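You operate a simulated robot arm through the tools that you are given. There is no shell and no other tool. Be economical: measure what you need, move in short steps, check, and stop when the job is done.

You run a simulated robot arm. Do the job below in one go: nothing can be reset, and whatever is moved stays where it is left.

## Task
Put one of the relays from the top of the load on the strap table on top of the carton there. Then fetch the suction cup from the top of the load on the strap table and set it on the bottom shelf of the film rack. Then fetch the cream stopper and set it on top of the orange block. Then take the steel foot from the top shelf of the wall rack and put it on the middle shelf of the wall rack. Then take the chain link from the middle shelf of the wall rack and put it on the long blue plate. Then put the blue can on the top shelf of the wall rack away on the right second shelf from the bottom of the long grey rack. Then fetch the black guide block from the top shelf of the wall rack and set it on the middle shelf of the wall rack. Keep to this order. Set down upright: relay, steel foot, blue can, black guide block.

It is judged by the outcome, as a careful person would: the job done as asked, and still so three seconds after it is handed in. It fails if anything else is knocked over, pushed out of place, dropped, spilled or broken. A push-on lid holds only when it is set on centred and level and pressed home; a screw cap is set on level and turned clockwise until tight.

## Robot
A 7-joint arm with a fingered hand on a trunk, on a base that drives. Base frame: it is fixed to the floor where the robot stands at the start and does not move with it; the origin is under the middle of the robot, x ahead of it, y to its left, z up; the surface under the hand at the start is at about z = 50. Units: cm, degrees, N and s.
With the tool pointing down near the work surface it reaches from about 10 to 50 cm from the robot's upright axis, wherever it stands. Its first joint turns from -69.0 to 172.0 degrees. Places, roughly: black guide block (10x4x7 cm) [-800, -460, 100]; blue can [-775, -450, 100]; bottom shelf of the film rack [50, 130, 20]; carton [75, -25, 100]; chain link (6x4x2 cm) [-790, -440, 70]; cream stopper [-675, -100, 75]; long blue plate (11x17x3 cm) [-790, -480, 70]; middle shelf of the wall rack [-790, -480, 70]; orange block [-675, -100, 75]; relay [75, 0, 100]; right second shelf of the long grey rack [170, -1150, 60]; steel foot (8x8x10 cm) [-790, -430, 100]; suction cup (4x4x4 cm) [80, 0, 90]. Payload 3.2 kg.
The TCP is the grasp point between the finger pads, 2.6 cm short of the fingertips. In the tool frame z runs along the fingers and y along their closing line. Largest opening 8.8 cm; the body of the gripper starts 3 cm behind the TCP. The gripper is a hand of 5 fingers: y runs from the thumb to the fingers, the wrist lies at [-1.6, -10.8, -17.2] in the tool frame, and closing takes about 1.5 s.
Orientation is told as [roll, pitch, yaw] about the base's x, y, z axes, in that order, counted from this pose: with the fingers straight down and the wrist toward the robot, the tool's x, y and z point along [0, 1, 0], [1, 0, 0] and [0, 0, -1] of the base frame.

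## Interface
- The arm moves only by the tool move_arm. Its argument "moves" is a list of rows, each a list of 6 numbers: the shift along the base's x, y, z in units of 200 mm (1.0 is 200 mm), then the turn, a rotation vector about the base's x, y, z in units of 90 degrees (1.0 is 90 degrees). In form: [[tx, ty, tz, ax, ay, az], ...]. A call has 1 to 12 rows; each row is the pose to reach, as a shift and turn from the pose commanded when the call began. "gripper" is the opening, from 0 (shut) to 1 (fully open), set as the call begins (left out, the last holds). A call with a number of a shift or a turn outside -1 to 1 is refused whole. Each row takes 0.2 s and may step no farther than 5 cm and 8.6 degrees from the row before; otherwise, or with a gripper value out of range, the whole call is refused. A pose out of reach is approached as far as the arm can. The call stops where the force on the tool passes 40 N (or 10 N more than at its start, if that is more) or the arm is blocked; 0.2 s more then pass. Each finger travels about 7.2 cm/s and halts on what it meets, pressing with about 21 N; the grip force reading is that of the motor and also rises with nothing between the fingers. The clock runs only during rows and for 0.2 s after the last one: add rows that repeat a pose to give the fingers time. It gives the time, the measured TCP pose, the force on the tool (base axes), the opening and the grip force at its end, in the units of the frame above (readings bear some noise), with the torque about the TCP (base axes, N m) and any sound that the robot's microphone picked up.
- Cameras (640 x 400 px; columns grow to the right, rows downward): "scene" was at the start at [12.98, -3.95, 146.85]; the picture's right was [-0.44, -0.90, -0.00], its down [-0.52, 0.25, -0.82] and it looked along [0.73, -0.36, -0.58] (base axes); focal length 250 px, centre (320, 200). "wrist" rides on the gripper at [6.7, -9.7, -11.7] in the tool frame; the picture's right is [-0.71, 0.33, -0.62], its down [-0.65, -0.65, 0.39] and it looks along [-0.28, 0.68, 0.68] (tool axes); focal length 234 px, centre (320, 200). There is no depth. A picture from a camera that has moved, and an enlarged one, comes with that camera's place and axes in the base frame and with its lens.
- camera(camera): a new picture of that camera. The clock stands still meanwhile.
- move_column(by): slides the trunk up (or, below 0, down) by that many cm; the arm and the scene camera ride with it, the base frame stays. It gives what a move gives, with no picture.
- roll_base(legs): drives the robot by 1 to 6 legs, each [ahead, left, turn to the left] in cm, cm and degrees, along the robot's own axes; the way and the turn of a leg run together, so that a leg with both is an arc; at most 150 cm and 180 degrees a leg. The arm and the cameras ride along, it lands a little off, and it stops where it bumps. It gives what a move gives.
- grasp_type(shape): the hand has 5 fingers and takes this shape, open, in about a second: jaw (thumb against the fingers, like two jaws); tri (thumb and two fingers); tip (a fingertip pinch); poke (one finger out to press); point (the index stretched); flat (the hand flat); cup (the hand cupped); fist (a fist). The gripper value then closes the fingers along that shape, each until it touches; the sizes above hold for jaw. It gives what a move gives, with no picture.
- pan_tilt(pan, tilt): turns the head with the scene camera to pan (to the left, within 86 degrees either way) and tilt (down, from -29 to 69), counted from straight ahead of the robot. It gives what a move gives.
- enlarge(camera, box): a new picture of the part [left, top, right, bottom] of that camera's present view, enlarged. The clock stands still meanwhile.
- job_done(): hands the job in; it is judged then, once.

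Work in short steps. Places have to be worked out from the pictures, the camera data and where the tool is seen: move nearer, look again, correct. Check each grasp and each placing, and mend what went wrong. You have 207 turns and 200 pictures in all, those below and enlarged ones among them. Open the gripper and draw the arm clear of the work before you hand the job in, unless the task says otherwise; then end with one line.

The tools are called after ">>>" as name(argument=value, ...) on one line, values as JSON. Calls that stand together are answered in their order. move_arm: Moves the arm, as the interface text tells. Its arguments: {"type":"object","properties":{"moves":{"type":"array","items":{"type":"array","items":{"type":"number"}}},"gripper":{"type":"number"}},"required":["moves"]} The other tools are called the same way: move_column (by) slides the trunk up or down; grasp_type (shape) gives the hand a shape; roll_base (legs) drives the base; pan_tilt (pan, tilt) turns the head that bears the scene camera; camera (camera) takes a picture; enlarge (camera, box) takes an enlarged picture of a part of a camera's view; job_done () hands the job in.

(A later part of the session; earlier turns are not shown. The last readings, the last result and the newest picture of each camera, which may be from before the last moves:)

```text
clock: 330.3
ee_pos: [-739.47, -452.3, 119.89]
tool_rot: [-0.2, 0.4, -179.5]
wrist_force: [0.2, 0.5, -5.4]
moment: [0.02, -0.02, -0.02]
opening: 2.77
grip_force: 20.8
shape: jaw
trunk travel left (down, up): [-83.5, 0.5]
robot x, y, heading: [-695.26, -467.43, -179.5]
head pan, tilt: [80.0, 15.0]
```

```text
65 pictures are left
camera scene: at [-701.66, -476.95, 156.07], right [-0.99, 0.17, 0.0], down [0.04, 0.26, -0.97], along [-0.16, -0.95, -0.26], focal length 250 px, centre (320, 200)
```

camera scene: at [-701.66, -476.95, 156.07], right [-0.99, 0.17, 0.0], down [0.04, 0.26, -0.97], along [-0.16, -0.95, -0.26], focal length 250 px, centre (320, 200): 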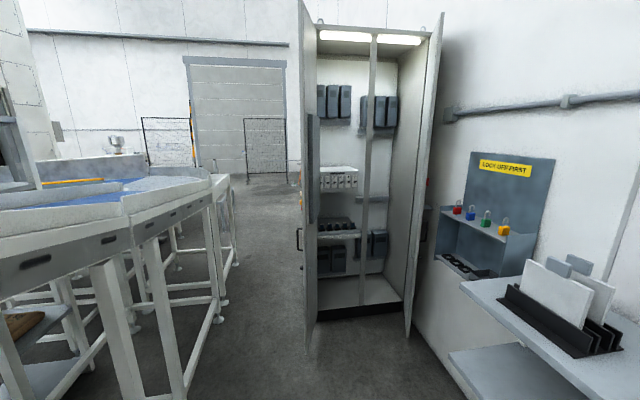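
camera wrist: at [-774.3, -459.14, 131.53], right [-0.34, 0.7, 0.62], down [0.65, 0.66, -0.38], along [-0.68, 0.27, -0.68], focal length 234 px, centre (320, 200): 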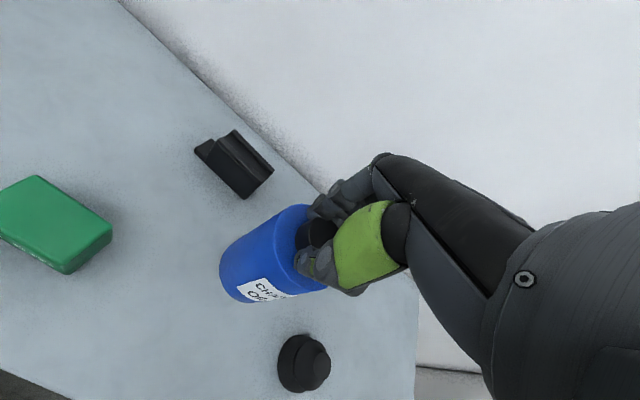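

The south corridor narrows at the open cabinet; I take the known way out north. First I bring the can to front-centre as on the way in.

>>> move_arm(moves=[[0.05, -0.18, -0.08, 0, 0, 0], [0.1, -0.36, -0.16, 0, 0, 0], [0.18, -0.54, -0.26, 0, 0, 0], [0.25, -0.72, -0.38, 0, 0, 0], [0.32, -0.9, -0.5, 0, 0, 0]])

>>> roll_base(legs=[[0, -100, -0.4], [-3, -102, 0]])

>>> pan_tilt(pan=-40, tilt=35)

>>> camera(camera="scene")

```text
clock: 331.5
ee_pos: [-732.9, -470.58, 110.03]
tool_rot: [-0.2, 0.4, -179.3]
wrist_force: [0.1, 0.7, -4.0]
moment: [0.02, 0.05, 0.0]
opening: 2.81
grip_force: 20.9
shape: jaw
trunk travel left (down, up): [-83.5, 0.5]
robot x, y, heading: [-695.0, -467.55, -179.9]
head pan, tilt: [80.0, 15.0]
```

```text
clock: 341.4
ee_pos: [-728.16, -269.7, 110.07]
tool_rot: [-0.2, 0.4, 179.2]
wrist_force: [-0.7, -0.1, -4.5]
moment: [-0.05, -0.03, -0.01]
opening: 2.8
grip_force: 21.2
shape: jaw
trunk travel left (down, up): [-83.5, 0.5]
robot x, y, heading: [-689.89, -268.51, 179.0]
head pan, tilt: [80.0, 15.0]
```

```text
clock: 343.4
ee_pos: [-728.24, -269.57, 110.1]
tool_rot: [-0.2, 0.3, 179.1]
wrist_force: [-0.2, -0.1, -4.7]
moment: [0.0, -0.06, 0.03]
opening: 2.77
grip_force: 21.3
shape: jaw
trunk travel left (down, up): [-83.5, 0.5]
robot x, y, heading: [-690.21, -268.07, 178.7]
head pan, tilt: [-40.0, 35.0]
```

```text
64 pictures are left
camera scene: at [-701.82, -262.18, 152.87], right [0.66, 0.75, 0.0], down [0.43, -0.38, -0.82], along [-0.62, 0.54, -0.57], focal length 250 px, centre (320, 200)
```

scene: 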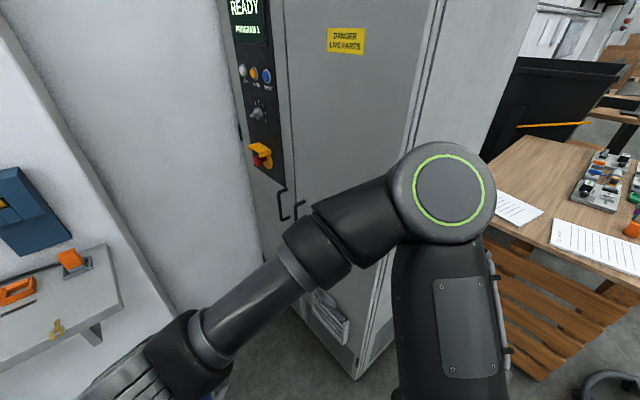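

Elbow clears the cabinet by ≈10 cm. I retrace the entry path out past the conveyor leg.

>>> roll_base(legs=[[-6.4, -28.2, 0], [-7.5, -20.2, 0], [-10.7, -16, 0], [-106, -2, 1.3]])

>>> pan_tilt(pan=80, tilt=12)

>>> camera(camera="scene")

```text
clock: 352.9
ee_pos: [-597.08, -206.03, 110.17]
tool_rot: [-0.2, 0.4, -179.8]
wrist_force: [-0.4, -0.3, -4.3]
moment: [-0.01, -0.01, -0.03]
opening: 2.79
grip_force: 20.9
shape: jaw
trunk travel left (down, up): [-83.5, 0.5]
robot x, y, heading: [-559.19, -203.71, 180.2]
head pan, tilt: [-40.0, 35.0]
```

```text
clock: 354.9
ee_pos: [-597.17, -206.21, 110.14]
tool_rot: [-0.3, 0.4, -179.7]
wrist_force: [0.1, 0.2, -4.0]
moment: [0.01, -0.07, -0.02]
opening: 2.78
grip_force: 21.2
shape: jaw
trunk travel left (down, up): [-83.5, 0.5]
robot x, y, heading: [-558.9, -203.99, 179.8]
head pan, tilt: [80.0, 12.0]
```

```text
63 pictures are left
camera scene: at [-565.84, -213.07, 156.56], right [-0.98, 0.17, 0.0], down [0.04, 0.2, -0.98], along [-0.17, -0.96, -0.21], focal length 250 px, centre (320, 200)
```

scene: 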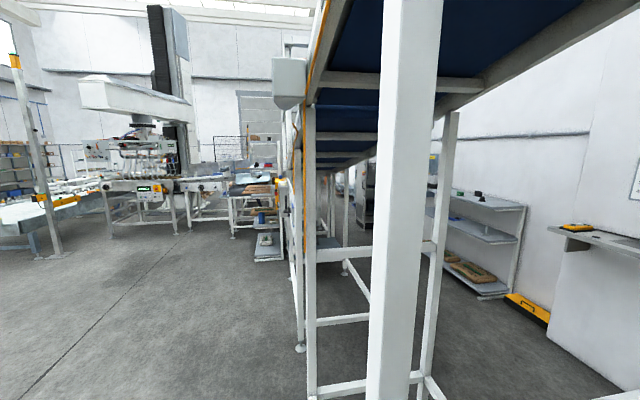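

Out of the corridor. I back off further, turn to face south-east, advance and look.

>>> roll_base(legs=[[-62, 0, 0], [0, 0, 135], [90, 0, 0]])

>>> pan_tilt(pan=0, tilt=12)

>>> camera(camera="scene")

```text
clock: 368.3
ee_pos: [-404.25, -293.06, 110.07]
tool_rot: [-0.2, 0.4, -44.5]
wrist_force: [-0.5, -0.1, -4.4]
moment: [-0.03, 0.0, 0.02]
opening: 2.76
grip_force: 20.4
shape: jaw
trunk travel left (down, up): [-83.5, 0.5]
robot x, y, heading: [-432.84, -267.82, -44.9]
head pan, tilt: [80.0, 12.0]
```

```text
clock: 369.9
ee_pos: [-404.19, -292.97, 109.99]
tool_rot: [-0.2, 0.4, -44.4]
wrist_force: [-0.5, 0.5, -4.3]
moment: [0.02, 0.02, 0.01]
opening: 2.78
grip_force: 20.9
shape: jaw
trunk travel left (down, up): [-83.5, 0.5]
robot x, y, heading: [-432.84, -267.98, -45.0]
head pan, tilt: [0.0, 12.0]
```

```text
62 pictures are left
camera scene: at [-422.44, -278.24, 156.56], right [-0.71, -0.71, 0.0], down [-0.15, 0.15, -0.98], along [0.69, -0.69, -0.21], focal length 250 px, centre (320, 200)
```

scene: 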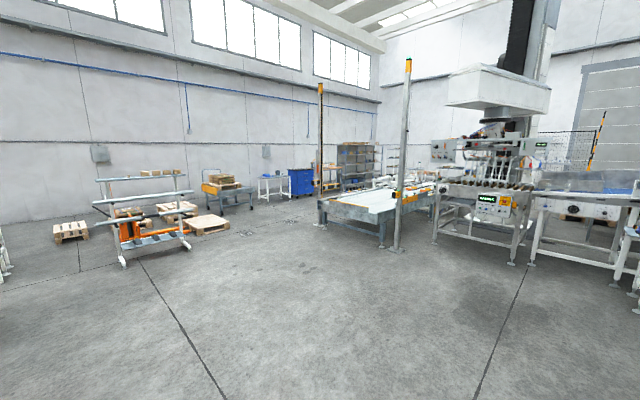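

The grey shelving shows at the far right-centre; the floor between roller table and pallets is clear. I drive about 5.5 m toward (10, −600).

>>> roll_base(legs=[[0, 0, 8], [140, 0, 0], [140, 0, 0], [140, 0, 0], [135, 0, 0]])

>>> pan_tilt(pan=-30, tilt=12)

>>> camera(camera="scene")

```text
clock: 396.6
ee_pos: [36.22, -616.54, 109.99]
tool_rot: [-0.2, 0.4, -37.9]
wrist_force: [0.2, -0.3, -3.9]
moment: [0.03, 0.02, -0.02]
opening: 2.73
grip_force: 20.7
shape: jaw
trunk travel left (down, up): [-83.5, 0.5]
robot x, y, heading: [5.0, -594.8, -38.0]
head pan, tilt: [0.0, 12.0]
```

```text
clock: 397.5
ee_pos: [36.28, -616.52, 110.05]
tool_rot: [-0.2, 0.5, -37.8]
wrist_force: [0.7, -0.6, -5.5]
moment: [0.02, 0.02, 0.0]
opening: 2.79
grip_force: 21.0
shape: jaw
trunk travel left (down, up): [-83.5, 0.5]
robot x, y, heading: [4.7, -595.08, -38.2]
head pan, tilt: [-30.0, 12.0]
```

```text
61 pictures are left
camera scene: at [12.48, -606.86, 156.56], right [-0.93, -0.37, 0.0], down [-0.08, 0.19, -0.98], along [0.36, -0.91, -0.21], focal length 250 px, centre (320, 200)
```

scene: 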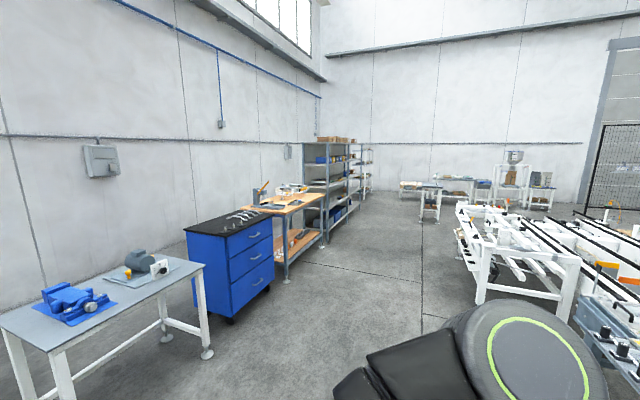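

The long rack stands along the east wall, face x≈140, y −975…−1190; I must face east at about y −1140. I drive down the lane to about (60, −1140) and turn to it.

>>> roll_base(legs=[[0, 0, -46.2], [140, 0, 0], [140, 0, 0], [140, 0, 0], [125, 0, 0], [0, 0, 84.2]])

>>> pan_tilt(pan=0, tilt=25)

>>> camera(camera="scene")

```text
clock: 429.6
ee_pos: [99.43, -1140.37, 110.0]
tool_rot: [-0.1, 0.4, 0.8]
wrist_force: [0.4, -0.2, -4.1]
moment: [0.05, 0.01, -0.04]
opening: 2.74
grip_force: 21.2
shape: jaw
trunk travel left (down, up): [-83.5, 0.5]
robot x, y, heading: [61.66, -1142.95, 0.6]
head pan, tilt: [-30.0, 12.0]
```

```text
clock: 430.5
ee_pos: [99.43, -1140.47, 110.19]
tool_rot: [-0.1, 0.4, 0.9]
wrist_force: [0.5, -0.4, -4.0]
moment: [-0.02, 0.03, 0.0]
opening: 2.74
grip_force: 20.6
shape: jaw
trunk travel left (down, up): [-83.5, 0.5]
robot x, y, heading: [61.29, -1143.25, 0.5]
head pan, tilt: [0.0, 25.0]
```

```text
60 pictures are left
camera scene: at [75.81, -1143.1, 154.45], right [0.01, -1.0, 0.0], down [-0.42, 0.0, -0.91], along [0.91, 0.01, -0.42], focal length 250 px, centre (320, 200)
```

scene: 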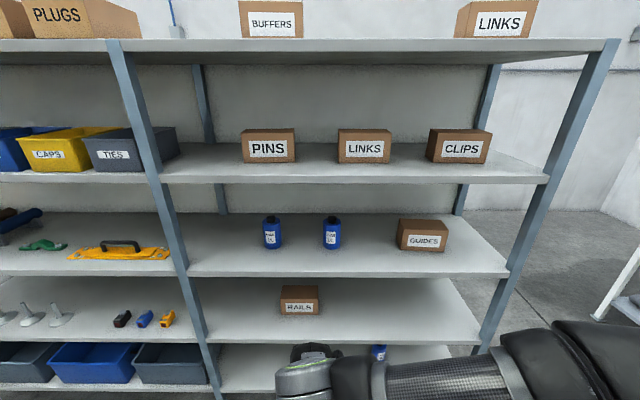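

The right bay shows shelves; the "RAILS" one seems second from the bottom (z≈63). I look lower to count and see its content.

>>> pan_tilt(pan=-8, tilt=50)

>>> camera(camera="scene")

```text
clock: 431.4
ee_pos: [99.34, -1140.4, 110.05]
tool_rot: [-0.2, 0.3, 1.0]
wrist_force: [0.4, -0.7, -4.9]
moment: [-0.02, 0.05, -0.02]
opening: 2.75
grip_force: 21.4
shape: jaw
trunk travel left (down, up): [-83.5, 0.5]
robot x, y, heading: [61.23, -1143.24, 0.5]
head pan, tilt: [-8.0, 50.0]
```

```text
59 pictures are left
camera scene: at [74.23, -1144.16, 150.7], right [-0.13, -0.99, 0.0], down [-0.76, 0.1, -0.64], along [0.64, -0.08, -0.77], focal length 250 px, centre (320, 200)
```

scene: 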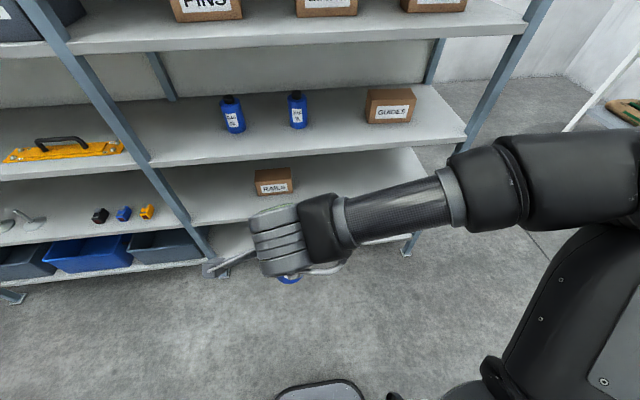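

Bins shelf is the lowest, so the RAILS shelf is second from the bottom. I lower the trunk 35 cm and view it for height and depth.

>>> move_column(by=-35)

>>> pan_tilt(pan=0, tilt=25)

>>> camera(camera="scene")

```text
clock: 434.8
ee_pos: [99.26, -1140.39, 75.14]
tool_rot: [-0.2, 0.5, 0.9]
wrist_force: [0.9, -0.2, -5.0]
moment: [0.04, 0.02, 0.0]
opening: 2.76
grip_force: 21.1
shape: jaw
trunk travel left (down, up): [-48.5, 35.5]
robot x, y, heading: [61.44, -1143.3, 0.5]
head pan, tilt: [-8.0, 50.0]
```

```text
clock: 435.7
ee_pos: [99.43, -1140.39, 75.1]
tool_rot: [-0.2, 0.4, 0.8]
wrist_force: [-0.5, 0.3, -4.7]
moment: [-0.01, 0.05, 0.0]
opening: 2.77
grip_force: 21.0
shape: jaw
trunk travel left (down, up): [-48.5, 35.5]
robot x, y, heading: [61.33, -1143.14, 0.5]
head pan, tilt: [0.0, 25.0]
```

```text
58 pictures are left
camera scene: at [75.79, -1143.08, 119.44], right [0.01, -1.0, 0.0], down [-0.42, 0.0, -0.91], along [0.91, 0.01, -0.42], focal length 250 px, centre (320, 200)
```

scene: 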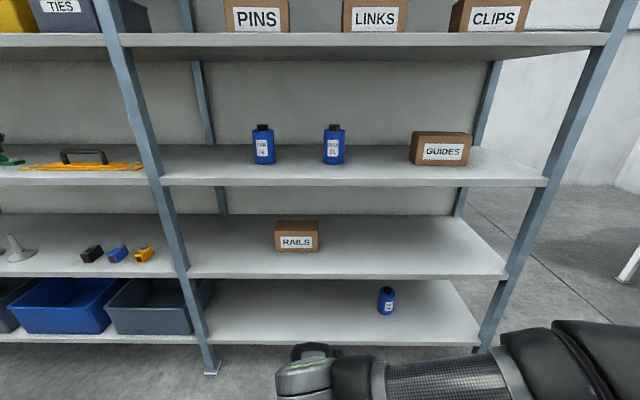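

Shelves are at z≈18, 55, 92, 128; the target (second from bottom) is at z≈55 with its front edge at x≈149, the RAILS box at y≈−1132. I drive ahead 30 cm to bring the can in front of it.

>>> roll_base(legs=[[30, 0, -0.5]])

>>> move_arm(moves=[[0, -0.18, -0.02, 0, -0.03, 0], [0, -0.36, -0.06, 0, -0.06, 0], [0, -0.54, -0.1, 0, -0.089, 0], [0, -0.72, -0.12, 0, -0.089, 0]])

>>> camera(camera="scene")

>>> camera(camera="wrist")

```text
clock: 437.8
ee_pos: [129.63, -1140.58, 75.11]
tool_rot: [-0.2, 0.4, 0.4]
wrist_force: [0.1, 0.6, -5.5]
moment: [0.02, 0.05, -0.03]
opening: 2.77
grip_force: 20.5
shape: jaw
trunk travel left (down, up): [-48.5, 35.5]
robot x, y, heading: [92.14, -1142.84, -0.0]
head pan, tilt: [0.0, 25.0]
```

```text
clock: 438.8
ee_pos: [134.49, -1154.67, 73.49]
tool_rot: [-0.3, -7.4, 0.4]
wrist_force: [0.5, -1.3, -3.9]
moment: [0.03, 0.06, -0.02]
opening: 2.74
grip_force: 21.3
shape: jaw
out of reach, approached as far as the arm can: row 2, 3, 4
trunk travel left (down, up): [-48.5, 35.5]
robot x, y, heading: [91.72, -1142.86, -0.1]
head pan, tilt: [0.0, 25.0]
```

```text
57 pictures are left
camera scene: at [106.13, -1143.23, 119.45], right [0.0, -1.0, 0.0], down [-0.42, 0.0, -0.91], along [0.91, 0.0, -0.42], focal length 250 px, centre (320, 200)
```

scene: 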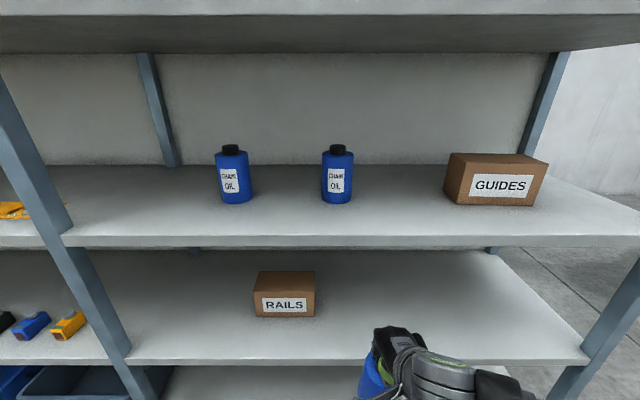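

```text
56 pictures are left
camera wrist: at [123.13, -1147.99, 83.7], right [0.25, -0.7, 0.67], down [-0.59, -0.66, -0.47], along [0.77, -0.28, -0.58], focal length 234 px, centre (320, 200)
```

wrist: 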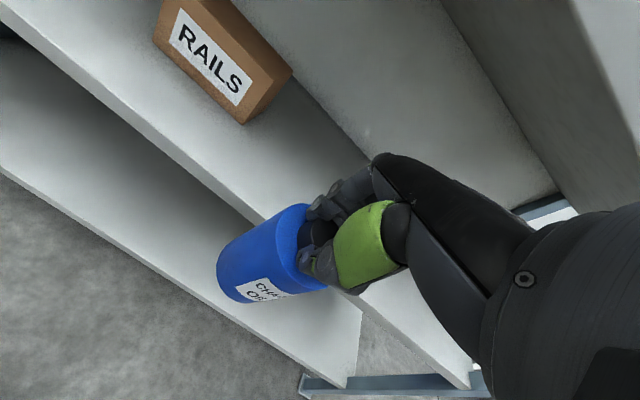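

Height estimates for that shelf vary (55–59), so I raise the can to keep clearance, move it in by ~16 cm and look.

>>> move_arm(moves=[[0.05, 0, 0.1, 0, 0, 0], [0.2, 0, 0.2, 0, 0, 0], [0.4, 0, 0.2, 0, 0, 0], [0.6, 0, 0.2, 0, 0, 0], [0.82, 0, 0.2, 0, 0, 0]])

>>> camera(camera="wrist")

>>> camera(camera="scene")

```text
clock: 440.0
ee_pos: [151.28, -1154.38, 77.42]
tool_rot: [-0.3, -7.4, 0.6]
wrist_force: [0.0, 0.1, -4.4]
moment: [-0.01, 0.02, 0.01]
opening: 2.71
grip_force: 20.9
shape: jaw
trunk travel left (down, up): [-48.5, 35.5]
robot x, y, heading: [91.63, -1143.08, 0.0]
head pan, tilt: [0.0, 25.0]
```

```text
55 pictures are left
camera wrist: at [140.05, -1147.8, 87.62], right [0.25, -0.7, 0.67], down [-0.59, -0.66, -0.47], along [0.76, -0.28, -0.58], focal length 234 px, centre (320, 200)
```

wrist: 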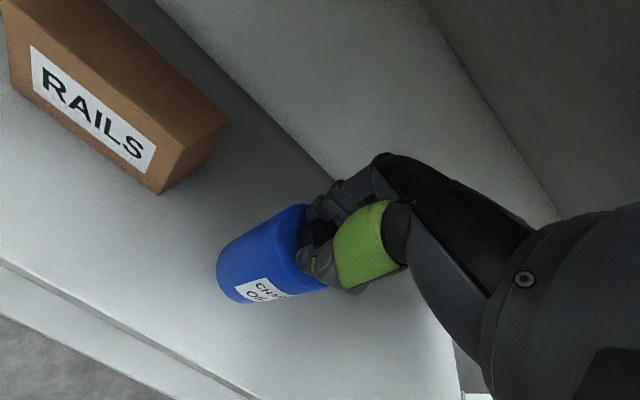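

```text
54 pictures are left
camera scene: at [106.31, -1143.05, 119.42], right [0.0, -1.0, 0.0], down [-0.42, 0.0, -0.91], along [0.91, 0.0, -0.42], focal length 250 px, centre (320, 200)
```

scene: 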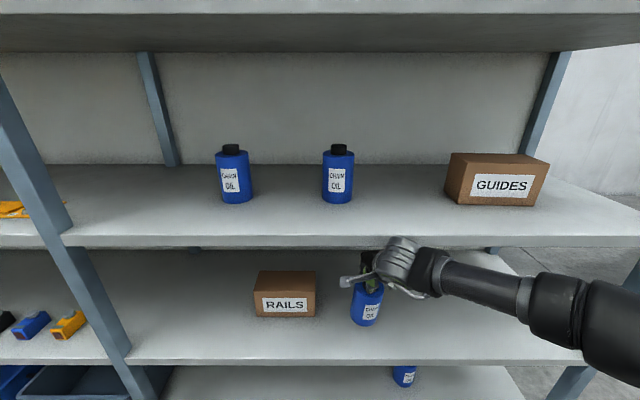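

Front edge at x≈145.2, shelf z≈58.3; the can is well inside it. I ease back 1 cm and lower to contact in steps.

>>> move_arm(moves=[[-0.05, 0, -0.05, 0, 0, 0], [-0.05, 0, -0.13, 0, 0, 0], [-0.05, 0, -0.2, 0, 0, 0], [-0.05, 0, -0.235, 0, 0, 0], [-0.05, 0, -0.26, 0, 0, 0]])

>>> camera(camera="wrist")

```text
clock: 441.2
ee_pos: [150.34, -1154.61, 72.45]
tool_rot: [-0.3, -7.6, 0.4]
wrist_force: [-0.2, -0.5, -4.4]
moment: [-0.01, 0.07, 0.03]
opening: 2.73
grip_force: 20.8
shape: jaw
trunk travel left (down, up): [-48.5, 35.5]
robot x, y, heading: [91.69, -1142.79, 0.2]
head pan, tilt: [0.0, 25.0]
```

```text
53 pictures are left
camera wrist: at [138.98, -1147.83, 82.62], right [0.25, -0.7, 0.67], down [-0.59, -0.66, -0.47], along [0.77, -0.28, -0.58], focal length 234 px, centre (320, 200)
```

wrist: 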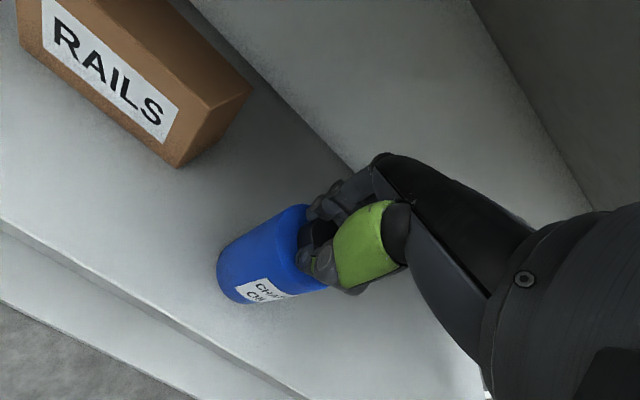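

No contact yet; I continue down slowly.

>>> move_arm(moves=[[0, 0, -0.03, 0, 0, 0], [0, 0, -0.06, 0, 0, 0], [0, 0, -0.085, 0, 0, 0]])

>>> enlarge(camera="scene", box=[230, 210, 470, 380])

```text
clock: 442.0
ee_pos: [150.19, -1154.19, 71.67]
tool_rot: [-0.1, -8.8, 0.5]
wrist_force: [5.9, 1.9, 36.7]
moment: [0.03, -0.2, 0.13]
opening: 3.42
grip_force: 20.5
shape: jaw
trunk travel left (down, up): [-48.5, 35.5]
robot x, y, heading: [91.87, -1142.67, 0.0]
head pan, tilt: [0.0, 25.0]
```

```text
2.35 times, centred on (350, 295) of scene
camera zoom: at [105.58, -1142.88, 119.59], right [0.0, -1.0, 0.0], down [-0.42, 0.0, -0.91], along [0.91, 0.0, -0.42], focal length 588 px, centre (249, -24)
```

zoom: 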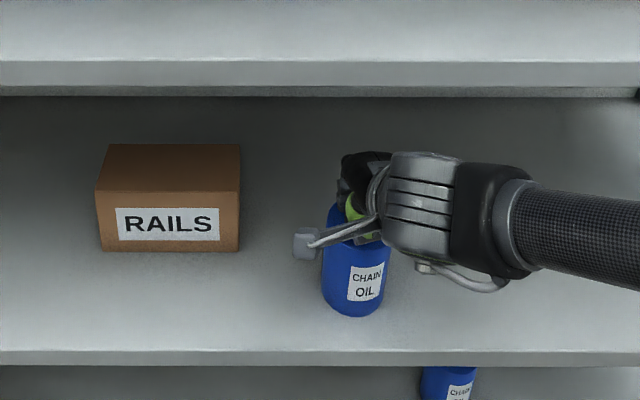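

The can is standing on the shelf with 37 N. I ease up 0.4 cm and open gently.

>>> move_arm(moves=[[0, 0, 0.015, 0, 0, 0], [0, 0, 0.02, 0, 0, 0]])

>>> move_arm(moves=[[0, 0, 0, 0, 0, 0], [0, 0, 0, 0, 0, 0], [0, 0, 0, 0, 0, 0], [0, 0, 0, 0, 0, 0], [0, 0, 0, 0, 0, 0]], gripper=1)

>>> camera(camera="wrist")

```text
clock: 442.6
ee_pos: [149.89, -1154.32, 71.54]
tool_rot: [-0.2, -8.3, 0.5]
wrist_force: [6.9, 2.9, 29.6]
moment: [0.0, -0.48, 0.11]
opening: 3.39
grip_force: 21.2
shape: jaw
trunk travel left (down, up): [-48.5, 35.5]
robot x, y, heading: [92.25, -1142.8, 0.0]
head pan, tilt: [0.0, 25.0]
```

```text
clock: 443.3
ee_pos: [150.47, -1154.26, 71.25]
tool_rot: [0.0, -8.0, 0.3]
wrist_force: [0.1, -1.5, -0.7]
moment: [0.0, 0.01, 0.03]
opening: 8.8
grip_force: 0.1
shape: jaw
trunk travel left (down, up): [-48.5, 35.5]
robot x, y, heading: [91.64, -1142.87, 0.2]
head pan, tilt: [0.0, 25.0]
stopped in row 3: the force on the tool passed its limit at 42 N (the readings are from after the stop); the commanded pose is now the measured one
```

```text
51 pictures are left
camera wrist: at [139.07, -1147.7, 81.38], right [0.25, -0.71, 0.66], down [-0.59, -0.65, -0.48], along [0.77, -0.27, -0.58], focal length 234 px, centre (320, 200)
```

wrist: 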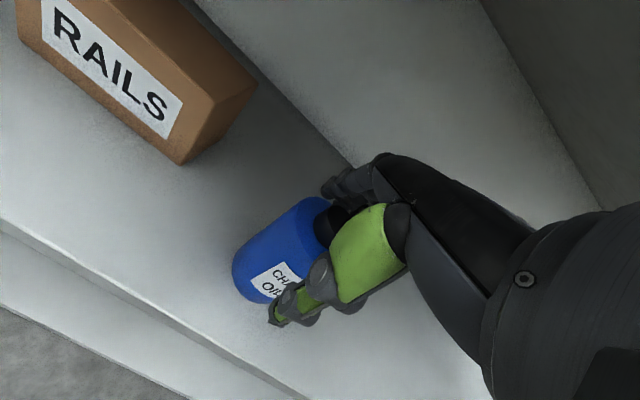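

The can seems released. I check it stands upright before withdrawing.

>>> enlarge(camera="scene", box=[230, 210, 470, 380])

```text
2.35 times, centred on (350, 295) of scene
camera zoom: at [106.41, -1143.15, 119.33], right [0.0, -1.0, 0.0], down [-0.43, 0.0, -0.91], along [0.91, 0.0, -0.43], focal length 588 px, centre (249, -24)
```

zoom: 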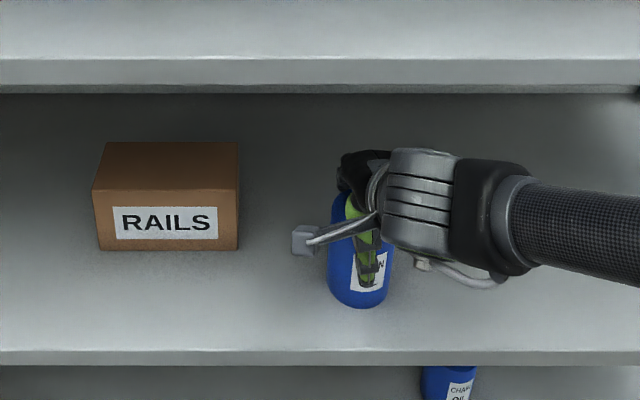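

It stands upright. I lift with increasing forward tilt, then pull back.

>>> move_arm(moves=[[-0.02, 0, 0.07, 0, 0, 0], [-0.02, 0, 0.13, 0, -0.06, 0], [-0.02, 0, 0.19, 0, -0.13, 0], [-0.02, 0, 0.26, 0, -0.2, 0], [-0.02, 0, 0.33, 0, -0.25, 0]])

>>> camera(camera="wrist")

```text
clock: 444.5
ee_pos: [149.92, -1154.24, 78.3]
tool_rot: [-0.1, -30.8, 0.5]
wrist_force: [0.2, 0.1, -0.1]
moment: [0.0, 0.02, -0.02]
opening: 8.79
grip_force: 0.1
shape: jaw
trunk travel left (down, up): [-48.5, 35.5]
robot x, y, heading: [91.73, -1142.85, -0.2]
head pan, tilt: [0.0, 25.0]
```

```text
49 pictures are left
camera wrist: at [135.48, -1147.62, 83.27], right [-0.03, -0.71, 0.71], down [-0.36, -0.65, -0.67], along [0.93, -0.27, -0.23], focal length 234 px, centre (320, 200)
```

wrist: 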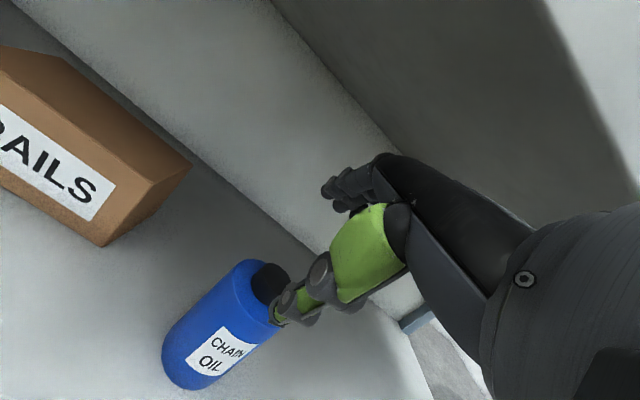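

I lift another 2.5 cm and retreat, then check the can.

>>> move_arm(moves=[[0, 0, 0.06, 0, 0, 0], [0, 0, 0.13, 0, 0, 0], [-0.2, 0, 0.13, 0, 0, 0], [-0.4, 0, 0.13, 0, 0, 0], [-0.6, 0, 0.13, 0, 0, 0], [-0.8, 0, 0.13, 0, 0, 0]])

>>> camera(camera="scene")

```text
clock: 445.9
ee_pos: [138.79, -1153.46, 82.36]
tool_rot: [-0.2, -30.7, 0.6]
wrist_force: [-0.1, -0.9, -0.3]
moment: [0.02, -0.01, -0.01]
opening: 8.79
grip_force: 0.0
shape: jaw
out of reach, approached as far as the arm can: row 5, 6
trunk travel left (down, up): [-48.5, 35.5]
robot x, y, heading: [91.95, -1142.97, 0.2]
head pan, tilt: [0.0, 25.0]
```

```text
48 pictures are left
camera scene: at [106.06, -1143.07, 119.46], right [0.0, -1.0, 0.0], down [-0.42, 0.0, -0.91], along [0.91, 0.0, -0.42], focal length 250 px, centre (320, 200)
```

scene: 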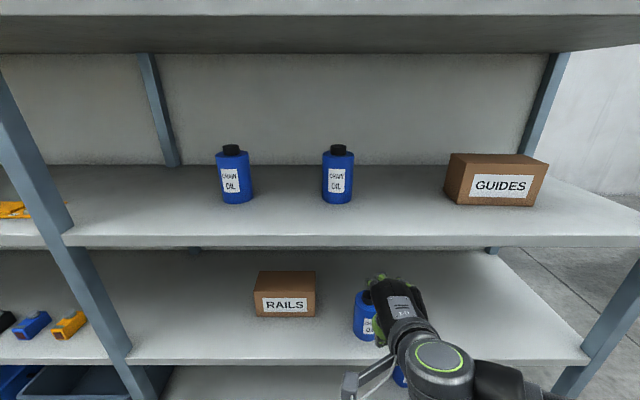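

The can is put away upright. I back off, raise the trunk, straighten the hand, and start the drive back.

>>> roll_base(legs=[[-31, 0, 0]])

>>> move_column(by=35)

>>> move_arm(moves=[[0, 0.1, -0.1, 0, 0.08, 0], [0, 0.25, -0.15, 0, 0.16, 0], [-0.1, 0.4, -0.2, 0, 0.24, 0], [-0.2, 0.55, -0.25, 0, 0.32, 0], [-0.35, 0.65, -0.3, 0, 0.342, 0]])

>>> roll_base(legs=[[0, 0, 95.8], [140, 0, 0], [140, 0, 0], [140, 0, 0], [128, 0, 0]])

```text
clock: 448.0
ee_pos: [108.29, -1153.41, 82.28]
tool_rot: [-0.2, -30.7, 0.5]
wrist_force: [0.2, -0.1, -0.1]
moment: [0.01, 0.0, -0.02]
opening: 8.79
grip_force: 0.2
shape: jaw
trunk travel left (down, up): [-48.5, 35.5]
robot x, y, heading: [61.25, -1143.28, 0.2]
head pan, tilt: [0.0, 25.0]
```

```text
clock: 451.4
ee_pos: [108.38, -1153.54, 117.45]
tool_rot: [-0.2, -30.6, 0.4]
wrist_force: [0.2, 0.1, -0.1]
moment: [0.0, 0.02, -0.04]
opening: 8.78
grip_force: 0.1
shape: jaw
trunk travel left (down, up): [-83.5, 0.5]
robot x, y, heading: [61.25, -1142.77, 0.3]
head pan, tilt: [0.0, 25.0]
```

```text
clock: 452.6
ee_pos: [101.31, -1140.4, 111.48]
tool_rot: [0.0, 0.1, 0.4]
wrist_force: [-0.3, 0.5, -0.7]
moment: [-0.01, 0.01, -0.01]
opening: 8.79
grip_force: 0.0
shape: jaw
trunk travel left (down, up): [-83.5, 0.5]
robot x, y, heading: [61.33, -1142.65, 0.4]
head pan, tilt: [0.0, 25.0]
```

```text
clock: 482.9
ee_pos: [2.77, -555.15, 111.45]
tool_rot: [0.1, 0.1, 95.3]
wrist_force: [0.6, 0.7, 0.3]
moment: [0.01, 0.02, 0.01]
opening: 8.79
grip_force: 0.0
shape: jaw
trunk travel left (down, up): [-83.5, 0.5]
robot x, y, heading: [8.71, -594.76, 94.7]
head pan, tilt: [0.0, 25.0]
```

I drive back north-west along the same line and align at the corridor mouth.

>>> roll_base(legs=[[0, 0, 48.8], [140, 0, 0], [140, 0, 0], [140, 0, 0], [130, 0, 0]])

>>> roll_base(legs=[[0, 0, 36.5], [66, -64, 0]])

```text
clock: 511.4
ee_pos: [-475.33, -256.56, 111.43]
tool_rot: [0.1, 0.1, 144.3]
wrist_force: [0.3, 0.1, 0.0]
moment: [-0.02, 0.03, 0.0]
opening: 8.78
grip_force: 0.1
shape: jaw
trunk travel left (down, up): [-83.5, 0.5]
robot x, y, heading: [-441.28, -277.94, 144.1]
head pan, tilt: [0.0, 25.0]
```

```text
clock: 518.0
ee_pos: [-546.99, -213.46, 111.48]
tool_rot: [0.1, 0.0, 178.8]
wrist_force: [-0.3, 0.9, -0.8]
moment: [0.0, -0.03, -0.03]
opening: 8.79
grip_force: 0.1
shape: jaw
trunk travel left (down, up): [-83.5, 0.5]
robot x, y, heading: [-507.01, -211.98, 178.5]
head pan, tilt: [0.0, 25.0]
```

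I align to y≈−204 and advance toward the cabinet gap.

>>> roll_base(legs=[[52, -6.6, 1.5], [50, 0, 0]])

```text
clock: 523.5
ee_pos: [-647.9, -206.07, 111.46]
tool_rot: [0.1, 0.1, 179.9]
wrist_force: [0.1, -0.3, -0.3]
moment: [0.0, -0.01, -0.02]
opening: 8.81
grip_force: 0.2
shape: jaw
trunk travel left (down, up): [-83.5, 0.5]
robot x, y, heading: [-607.8, -203.72, 179.4]
head pan, tilt: [0.0, 25.0]
```

I retrace the entry path and strafe down to the wall rack.

>>> roll_base(legs=[[57, 0.6, 0.6], [10, 16, 0], [8, 20, 0], [7, 28, 0], [2, 95, 0], [2, 92, 0]])

>>> pan_tilt(pan=0, tilt=40)

>>> camera(camera="scene")

```text
clock: 539.7
ee_pos: [-731.66, -456.87, 111.5]
tool_rot: [0.1, -0.1, -178.9]
wrist_force: [0.2, -0.3, -1.0]
moment: [0.02, -0.01, -0.01]
opening: 8.81
grip_force: 0.0
shape: jaw
trunk travel left (down, up): [-83.5, 0.5]
robot x, y, heading: [-691.31, -453.86, -179.4]
head pan, tilt: [0.0, 25.0]
```

```text
clock: 540.5
ee_pos: [-731.62, -456.85, 111.46]
tool_rot: [0.0, 0.0, -178.8]
wrist_force: [0.3, -1.0, 0.2]
moment: [-0.01, -0.02, 0.0]
opening: 8.79
grip_force: 0.0
shape: jaw
trunk travel left (down, up): [-83.5, 0.5]
robot x, y, heading: [-691.72, -453.87, -179.4]
head pan, tilt: [0.0, 40.0]
```

```text
47 pictures are left
camera scene: at [-704.91, -454.02, 152.13], right [-0.01, 1.0, 0.0], down [0.64, 0.01, -0.77], along [-0.77, -0.01, -0.64], focal length 250 px, centre (320, 200)
```

scene: 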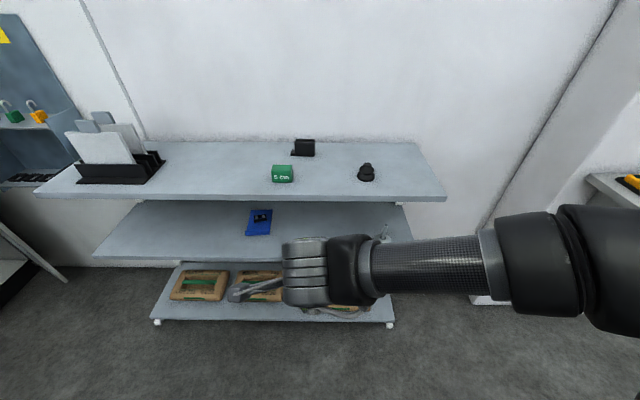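

The guide block is at about (−797, −462). I raise the hand and drive in front of it.

>>> move_arm(moves=[[-0.05, 0.15, 0.1, 0, 0, -0.013], [-0.1, 0.3, 0.2, 0, 0, -0.013], [-0.15, 0.42, 0.32, 0, 0, -0.013], [-0.2, 0.42, 0.42, 0, 0, -0.013]])

>>> roll_base(legs=[[37, 14, -0.6]])

>>> camera(camera="wrist")

>>> camera(camera="scene")

```text
clock: 541.5
ee_pos: [-736.01, -448.54, 119.8]
tool_rot: [0.0, 0.1, -179.9]
wrist_force: [-0.4, -0.5, -0.8]
moment: [0.01, -0.01, 0.0]
opening: 8.79
grip_force: 0.0
shape: jaw
trunk travel left (down, up): [-83.5, 0.5]
robot x, y, heading: [-691.69, -453.88, -179.2]
head pan, tilt: [0.0, 40.0]
```

```text
clock: 543.9
ee_pos: [-772.22, -462.31, 119.95]
tool_rot: [0.0, 0.0, 179.0]
wrist_force: [-0.6, 0.2, 0.0]
moment: [-0.01, -0.02, -0.03]
opening: 8.78
grip_force: 0.1
shape: jaw
trunk travel left (down, up): [-83.5, 0.5]
robot x, y, heading: [-727.89, -468.3, 179.8]
head pan, tilt: [0.0, 40.0]
```

```text
46 pictures are left
camera wrist: at [-762.72, -469.14, 131.54], right [-0.32, 0.71, 0.62], down [0.67, 0.64, -0.39], along [-0.67, 0.29, -0.68], focal length 234 px, centre (320, 200)
```

wrist: 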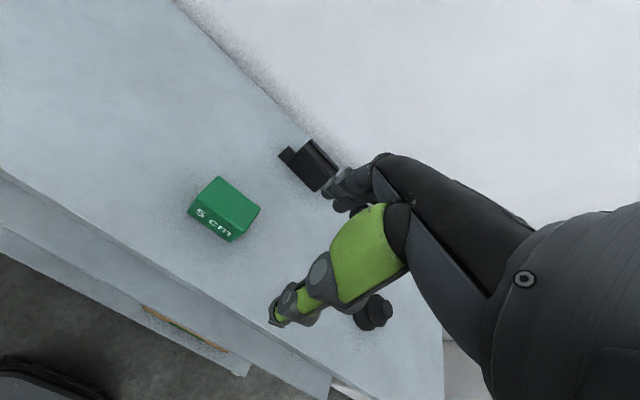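

```text
45 pictures are left
camera scene: at [-741.29, -468.3, 152.13], right [0.0, 1.0, 0.0], down [0.64, 0.0, -0.77], along [-0.77, 0.0, -0.64], focal length 250 px, centre (320, 200)
```

scene: 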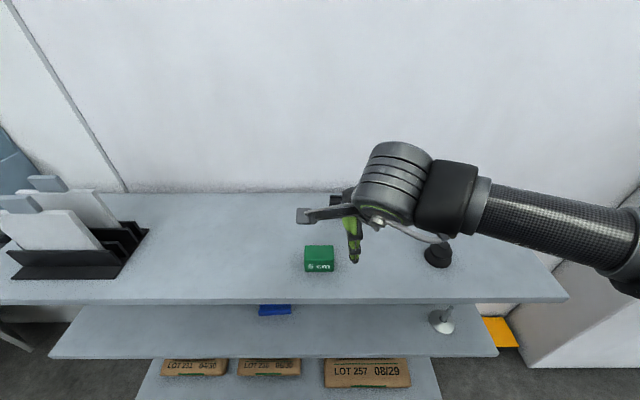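

>>> enlarge(camera="wrist", box=[240, 110, 400, 230])

```text
3.33 times, centred on (320, 170) of wrist
camera zoom: at [-762.72, -469.14, 131.54], right [-0.32, 0.71, 0.62], down [0.67, 0.64, -0.39], along [-0.67, 0.29, -0.68], focal length 781 px, centre (320, 300)
```

zoom: 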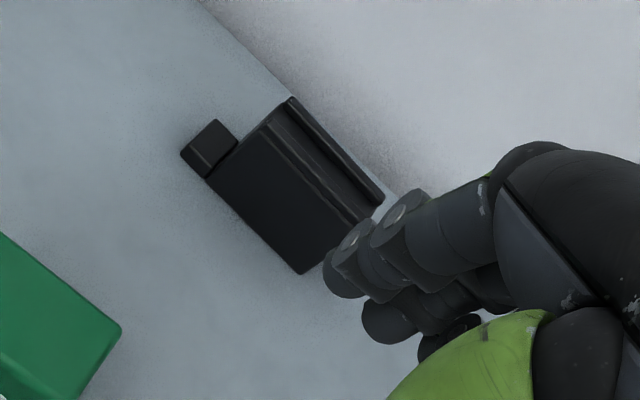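

Block body: y −465…−457.6, front face x≈−794.4, ~3 cm thick, top z≈107.5. I move over it and look once more.

>>> move_arm(moves=[[-0.2, 0, -0.05, 0, 0, 0.01], [-0.4, 0.01, -0.1, 0, 0, 0.01], [-0.6, 0.02, -0.15, 0, 0, 0.01], [-0.8, 0.03, -0.17, 0, 0, 0.01], [-1.0, 0.03, -0.17, 0, 0, 0.01]])

>>> move_arm(moves=[[-0.15, 0, 0, 0, 0, 0]])

>>> camera(camera="wrist")

>>> enlarge(camera="scene", box=[260, 100, 460, 280])

```text
clock: 545.1
ee_pos: [-792.17, -462.01, 116.06]
tool_rot: [0.0, 0.1, 180.1]
wrist_force: [-0.4, -0.6, 1.1]
moment: [0.01, 0.0, -0.03]
opening: 8.8
grip_force: 0.0
shape: jaw
trunk travel left (down, up): [-83.5, 0.5]
robot x, y, heading: [-727.95, -468.22, 179.5]
head pan, tilt: [0.0, 40.0]
```

```text
clock: 545.5
ee_pos: [-795.35, -462.01, 116.16]
tool_rot: [-0.1, 0.3, 179.9]
wrist_force: [0.1, -0.3, 0.1]
moment: [0.02, -0.08, -0.02]
opening: 8.83
grip_force: 0.1
shape: jaw
trunk travel left (down, up): [-83.5, 0.5]
robot x, y, heading: [-727.77, -468.21, 179.5]
head pan, tilt: [0.0, 40.0]
```

```text
43 pictures are left
camera wrist: at [-785.75, -468.71, 127.78], right [-0.33, 0.71, 0.62], down [0.66, 0.65, -0.39], along [-0.68, 0.28, -0.68], focal length 234 px, centre (320, 200)
```

wrist: 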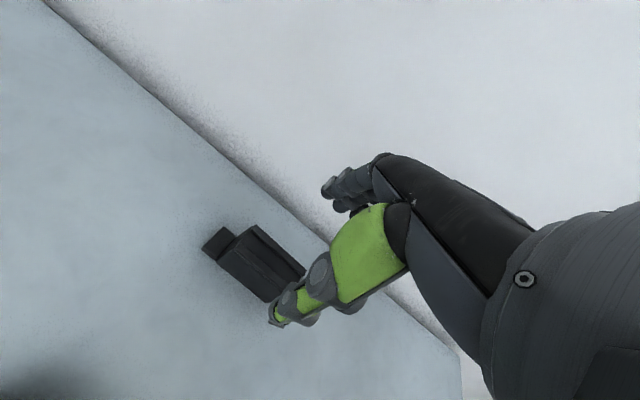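

```text
2.22 times, centred on (360, 190) of scene
camera zoom: at [-741.67, -468.46, 152.09], right [0.0, 1.0, 0.0], down [0.64, 0.0, -0.76], along [-0.76, 0.0, -0.64], focal length 555 px, centre (231, 222)
```

zoom: 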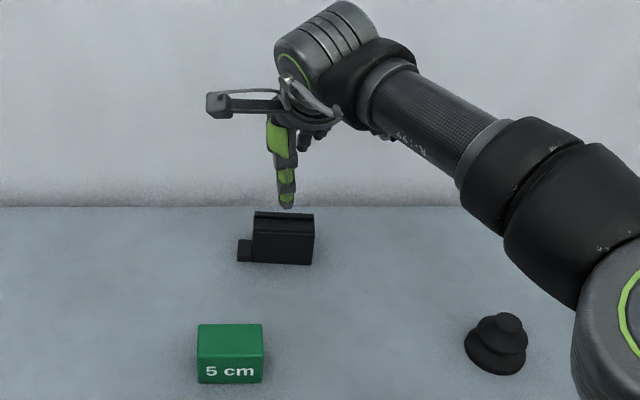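

Aligned. I descend to TCP z≈106 and close on the block.

>>> move_arm(moves=[[0, 0.015, -0.15, 0, 0, 0], [0, 0.015, -0.3, 0, 0, 0], [0, 0.015, -0.42, 0, 0, 0], [0, 0.015, -0.505, 0, 0, 0]])

>>> move_arm(moves=[[0, 0, 0, 0, 0, 0], [0, 0, 0, 0, 0, 0], [0, 0, 0, 0, 0, 0], [0, 0, 0, 0, 0, 0], [0, 0, 0, 0, 0, 0], [0, 0, 0, 0, 0, 0], [0, 0, 0, 0, 0, 0], [0, 0, 0, 0, 0, 0]], gripper=0)

>>> camera(camera="wrist")

```text
clock: 546.5
ee_pos: [-795.16, -461.61, 106.34]
tool_rot: [0.1, 0.2, 179.9]
wrist_force: [-0.4, 0.0, 0.2]
moment: [-0.01, -0.01, 0.02]
opening: 8.78
grip_force: 0.0
shape: jaw
trunk travel left (down, up): [-83.5, 0.5]
robot x, y, heading: [-727.84, -468.29, 179.6]
head pan, tilt: [0.0, 40.0]
```

```text
clock: 548.3
ee_pos: [-795.07, -461.7, 106.38]
tool_rot: [0.2, 0.1, 179.9]
wrist_force: [-0.5, 0.6, -0.1]
moment: [-0.02, -0.02, 0.0]
opening: 3.1
grip_force: 21.1
shape: jaw
trunk travel left (down, up): [-83.5, 0.5]
robot x, y, heading: [-727.74, -468.26, 179.6]
head pan, tilt: [0.0, 40.0]
```

```text
41 pictures are left
camera wrist: at [-785.5, -468.3, 117.96], right [-0.33, 0.71, 0.62], down [0.66, 0.65, -0.39], along [-0.68, 0.28, -0.68], focal length 234 px, centre (320, 200)
```

wrist: 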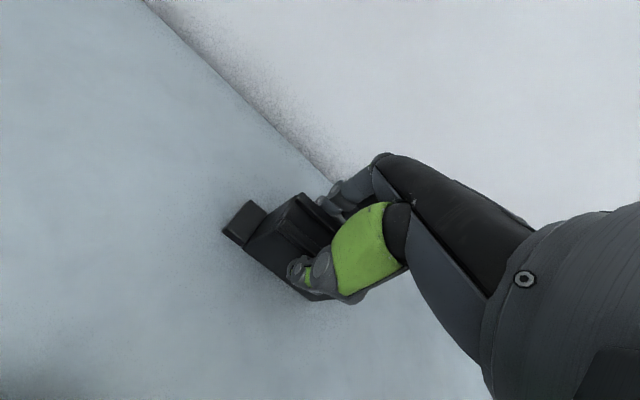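

Gripped at 3.1 cm. I lift 9 cm, then pull out in front of the rack with arm and base.

>>> move_arm(moves=[[0, 0, 0.1, 0, 0, 0], [0, 0, 0.25, 0, 0, 0], [0, 0, 0.45, 0, 0, 0], [0.15, 0, 0.45, 0, 0, 0], [0.35, 0, 0.45, 0, 0, 0], [0.55, 0, 0.45, 0, 0, 0], [0.75, 0, 0.45, 0, 0, 0], [0.95, 0, 0.45, 0, 0, 0]])

>>> camera(camera="wrist")

```text
clock: 550.1
ee_pos: [-776.19, -461.53, 115.46]
tool_rot: [0.1, -0.1, 179.8]
wrist_force: [1.0, 0.7, -1.3]
moment: [-0.01, 0.03, 0.03]
opening: 3.08
grip_force: 20.9
shape: jaw
trunk travel left (down, up): [-83.5, 0.5]
robot x, y, heading: [-727.88, -468.31, 179.7]
head pan, tilt: [0.0, 40.0]
```

```text
40 pictures are left
camera wrist: at [-766.47, -468.22, 127.16], right [-0.33, 0.71, 0.62], down [0.66, 0.65, -0.39], along [-0.68, 0.28, -0.68], focal length 234 px, centre (320, 200)
```

wrist: 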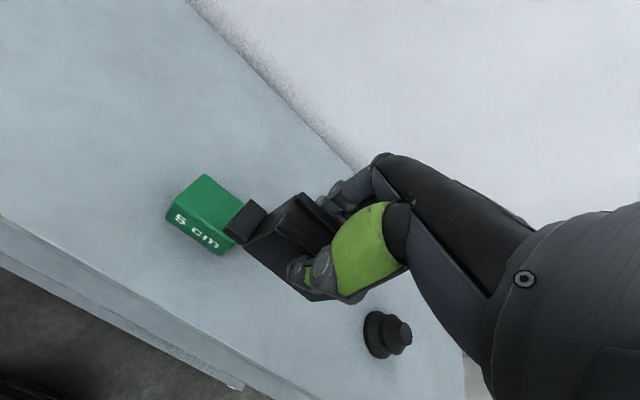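

The block is held upright. I back off, shift right slightly, and lower to the middle shelf's height.

>>> roll_base(legs=[[-26, -5, 0]])

>>> move_column(by=-40)

>>> pan_tilt(pan=-5, tilt=25)

>>> camera(camera="scene")

```text
clock: 552.0
ee_pos: [-750.1, -456.73, 115.41]
tool_rot: [0.0, 0.1, 179.8]
wrist_force: [0.2, 0.8, -1.0]
moment: [0.0, -0.01, 0.0]
opening: 3.09
grip_force: 21.3
shape: jaw
trunk travel left (down, up): [-83.5, 0.5]
robot x, y, heading: [-701.69, -463.54, 179.6]
head pan, tilt: [0.0, 40.0]
```

```text
clock: 555.9
ee_pos: [-750.09, -456.76, 75.44]
tool_rot: [0.1, 0.1, 179.7]
wrist_force: [0.3, -0.2, -1.0]
moment: [0.01, 0.01, -0.03]
opening: 3.08
grip_force: 20.3
shape: jaw
trunk travel left (down, up): [-43.5, 40.5]
robot x, y, heading: [-701.66, -463.7, 179.9]
head pan, tilt: [0.0, 40.0]
```

```text
clock: 556.6
ee_pos: [-750.13, -456.67, 75.36]
tool_rot: [0.2, 0.1, 179.8]
wrist_force: [-0.7, 0.4, -0.5]
moment: [0.06, 0.02, 0.0]
opening: 3.08
grip_force: 21.7
shape: jaw
trunk travel left (down, up): [-43.5, 40.5]
robot x, y, heading: [-701.77, -463.47, 179.4]
head pan, tilt: [-5.0, 25.0]
```

```text
39 pictures are left
camera scene: at [-715.81, -462.72, 114.44], right [0.09, 1.0, 0.0], down [0.42, -0.04, -0.91], along [-0.9, 0.09, -0.42], focal length 250 px, centre (320, 200)
```

scene: 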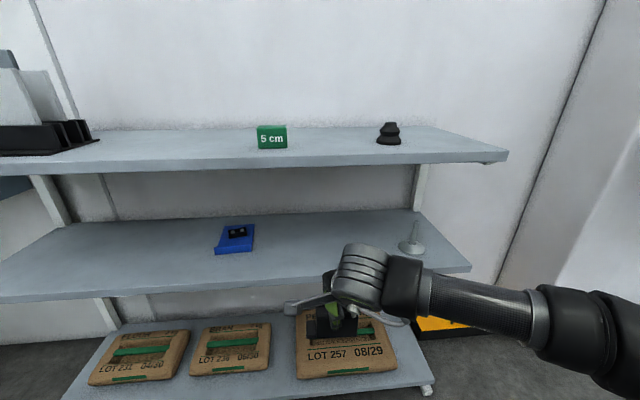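

I extend the arm 15 cm over the shelf front, then drive 13 cm ahead.

>>> move_arm(moves=[[-0.2, 0, 0, 0, 0, 0], [-0.4, 0, 0, 0, 0, 0], [-0.6, 0, 0, 0, 0, 0], [-0.75, 0, 0, 0, 0, 0]])

>>> roll_base(legs=[[13, 0, 0]])

>>> camera(camera="scene")

>>> camera(camera="wrist")

```text
clock: 557.6
ee_pos: [-765.25, -456.61, 75.42]
tool_rot: [0.1, 0.1, 179.8]
wrist_force: [-0.6, -0.4, -0.4]
moment: [0.0, 0.0, 0.0]
opening: 3.09
grip_force: 21.3
shape: jaw
trunk travel left (down, up): [-43.5, 40.5]
robot x, y, heading: [-701.72, -463.66, 179.4]
head pan, tilt: [-5.0, 25.0]
```

```text
clock: 558.9
ee_pos: [-778.08, -456.3, 75.46]
tool_rot: [0.2, 0.1, 179.5]
wrist_force: [-1.5, -0.4, -1.7]
moment: [-0.01, -0.04, -0.02]
opening: 3.08
grip_force: 20.7
shape: jaw
trunk travel left (down, up): [-43.5, 40.5]
robot x, y, heading: [-714.73, -463.24, 179.4]
head pan, tilt: [-5.0, 25.0]
```

```text
38 pictures are left
camera scene: at [-728.7, -462.55, 114.44], right [0.1, 1.0, 0.0], down [0.42, -0.04, -0.91], along [-0.9, 0.09, -0.42], focal length 250 px, centre (320, 200)
```

scene: 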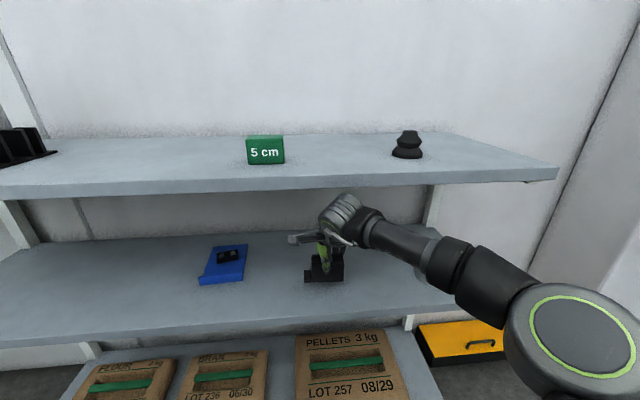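

```text
37 pictures are left
camera wrist: at [-768.52, -462.98, 87.1], right [-0.33, 0.71, 0.62], down [0.66, 0.64, -0.39], along [-0.68, 0.28, -0.68], focal length 234 px, centre (320, 200)
```

wrist: 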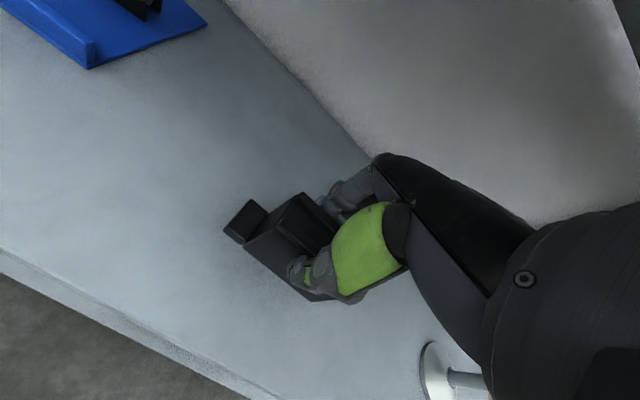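

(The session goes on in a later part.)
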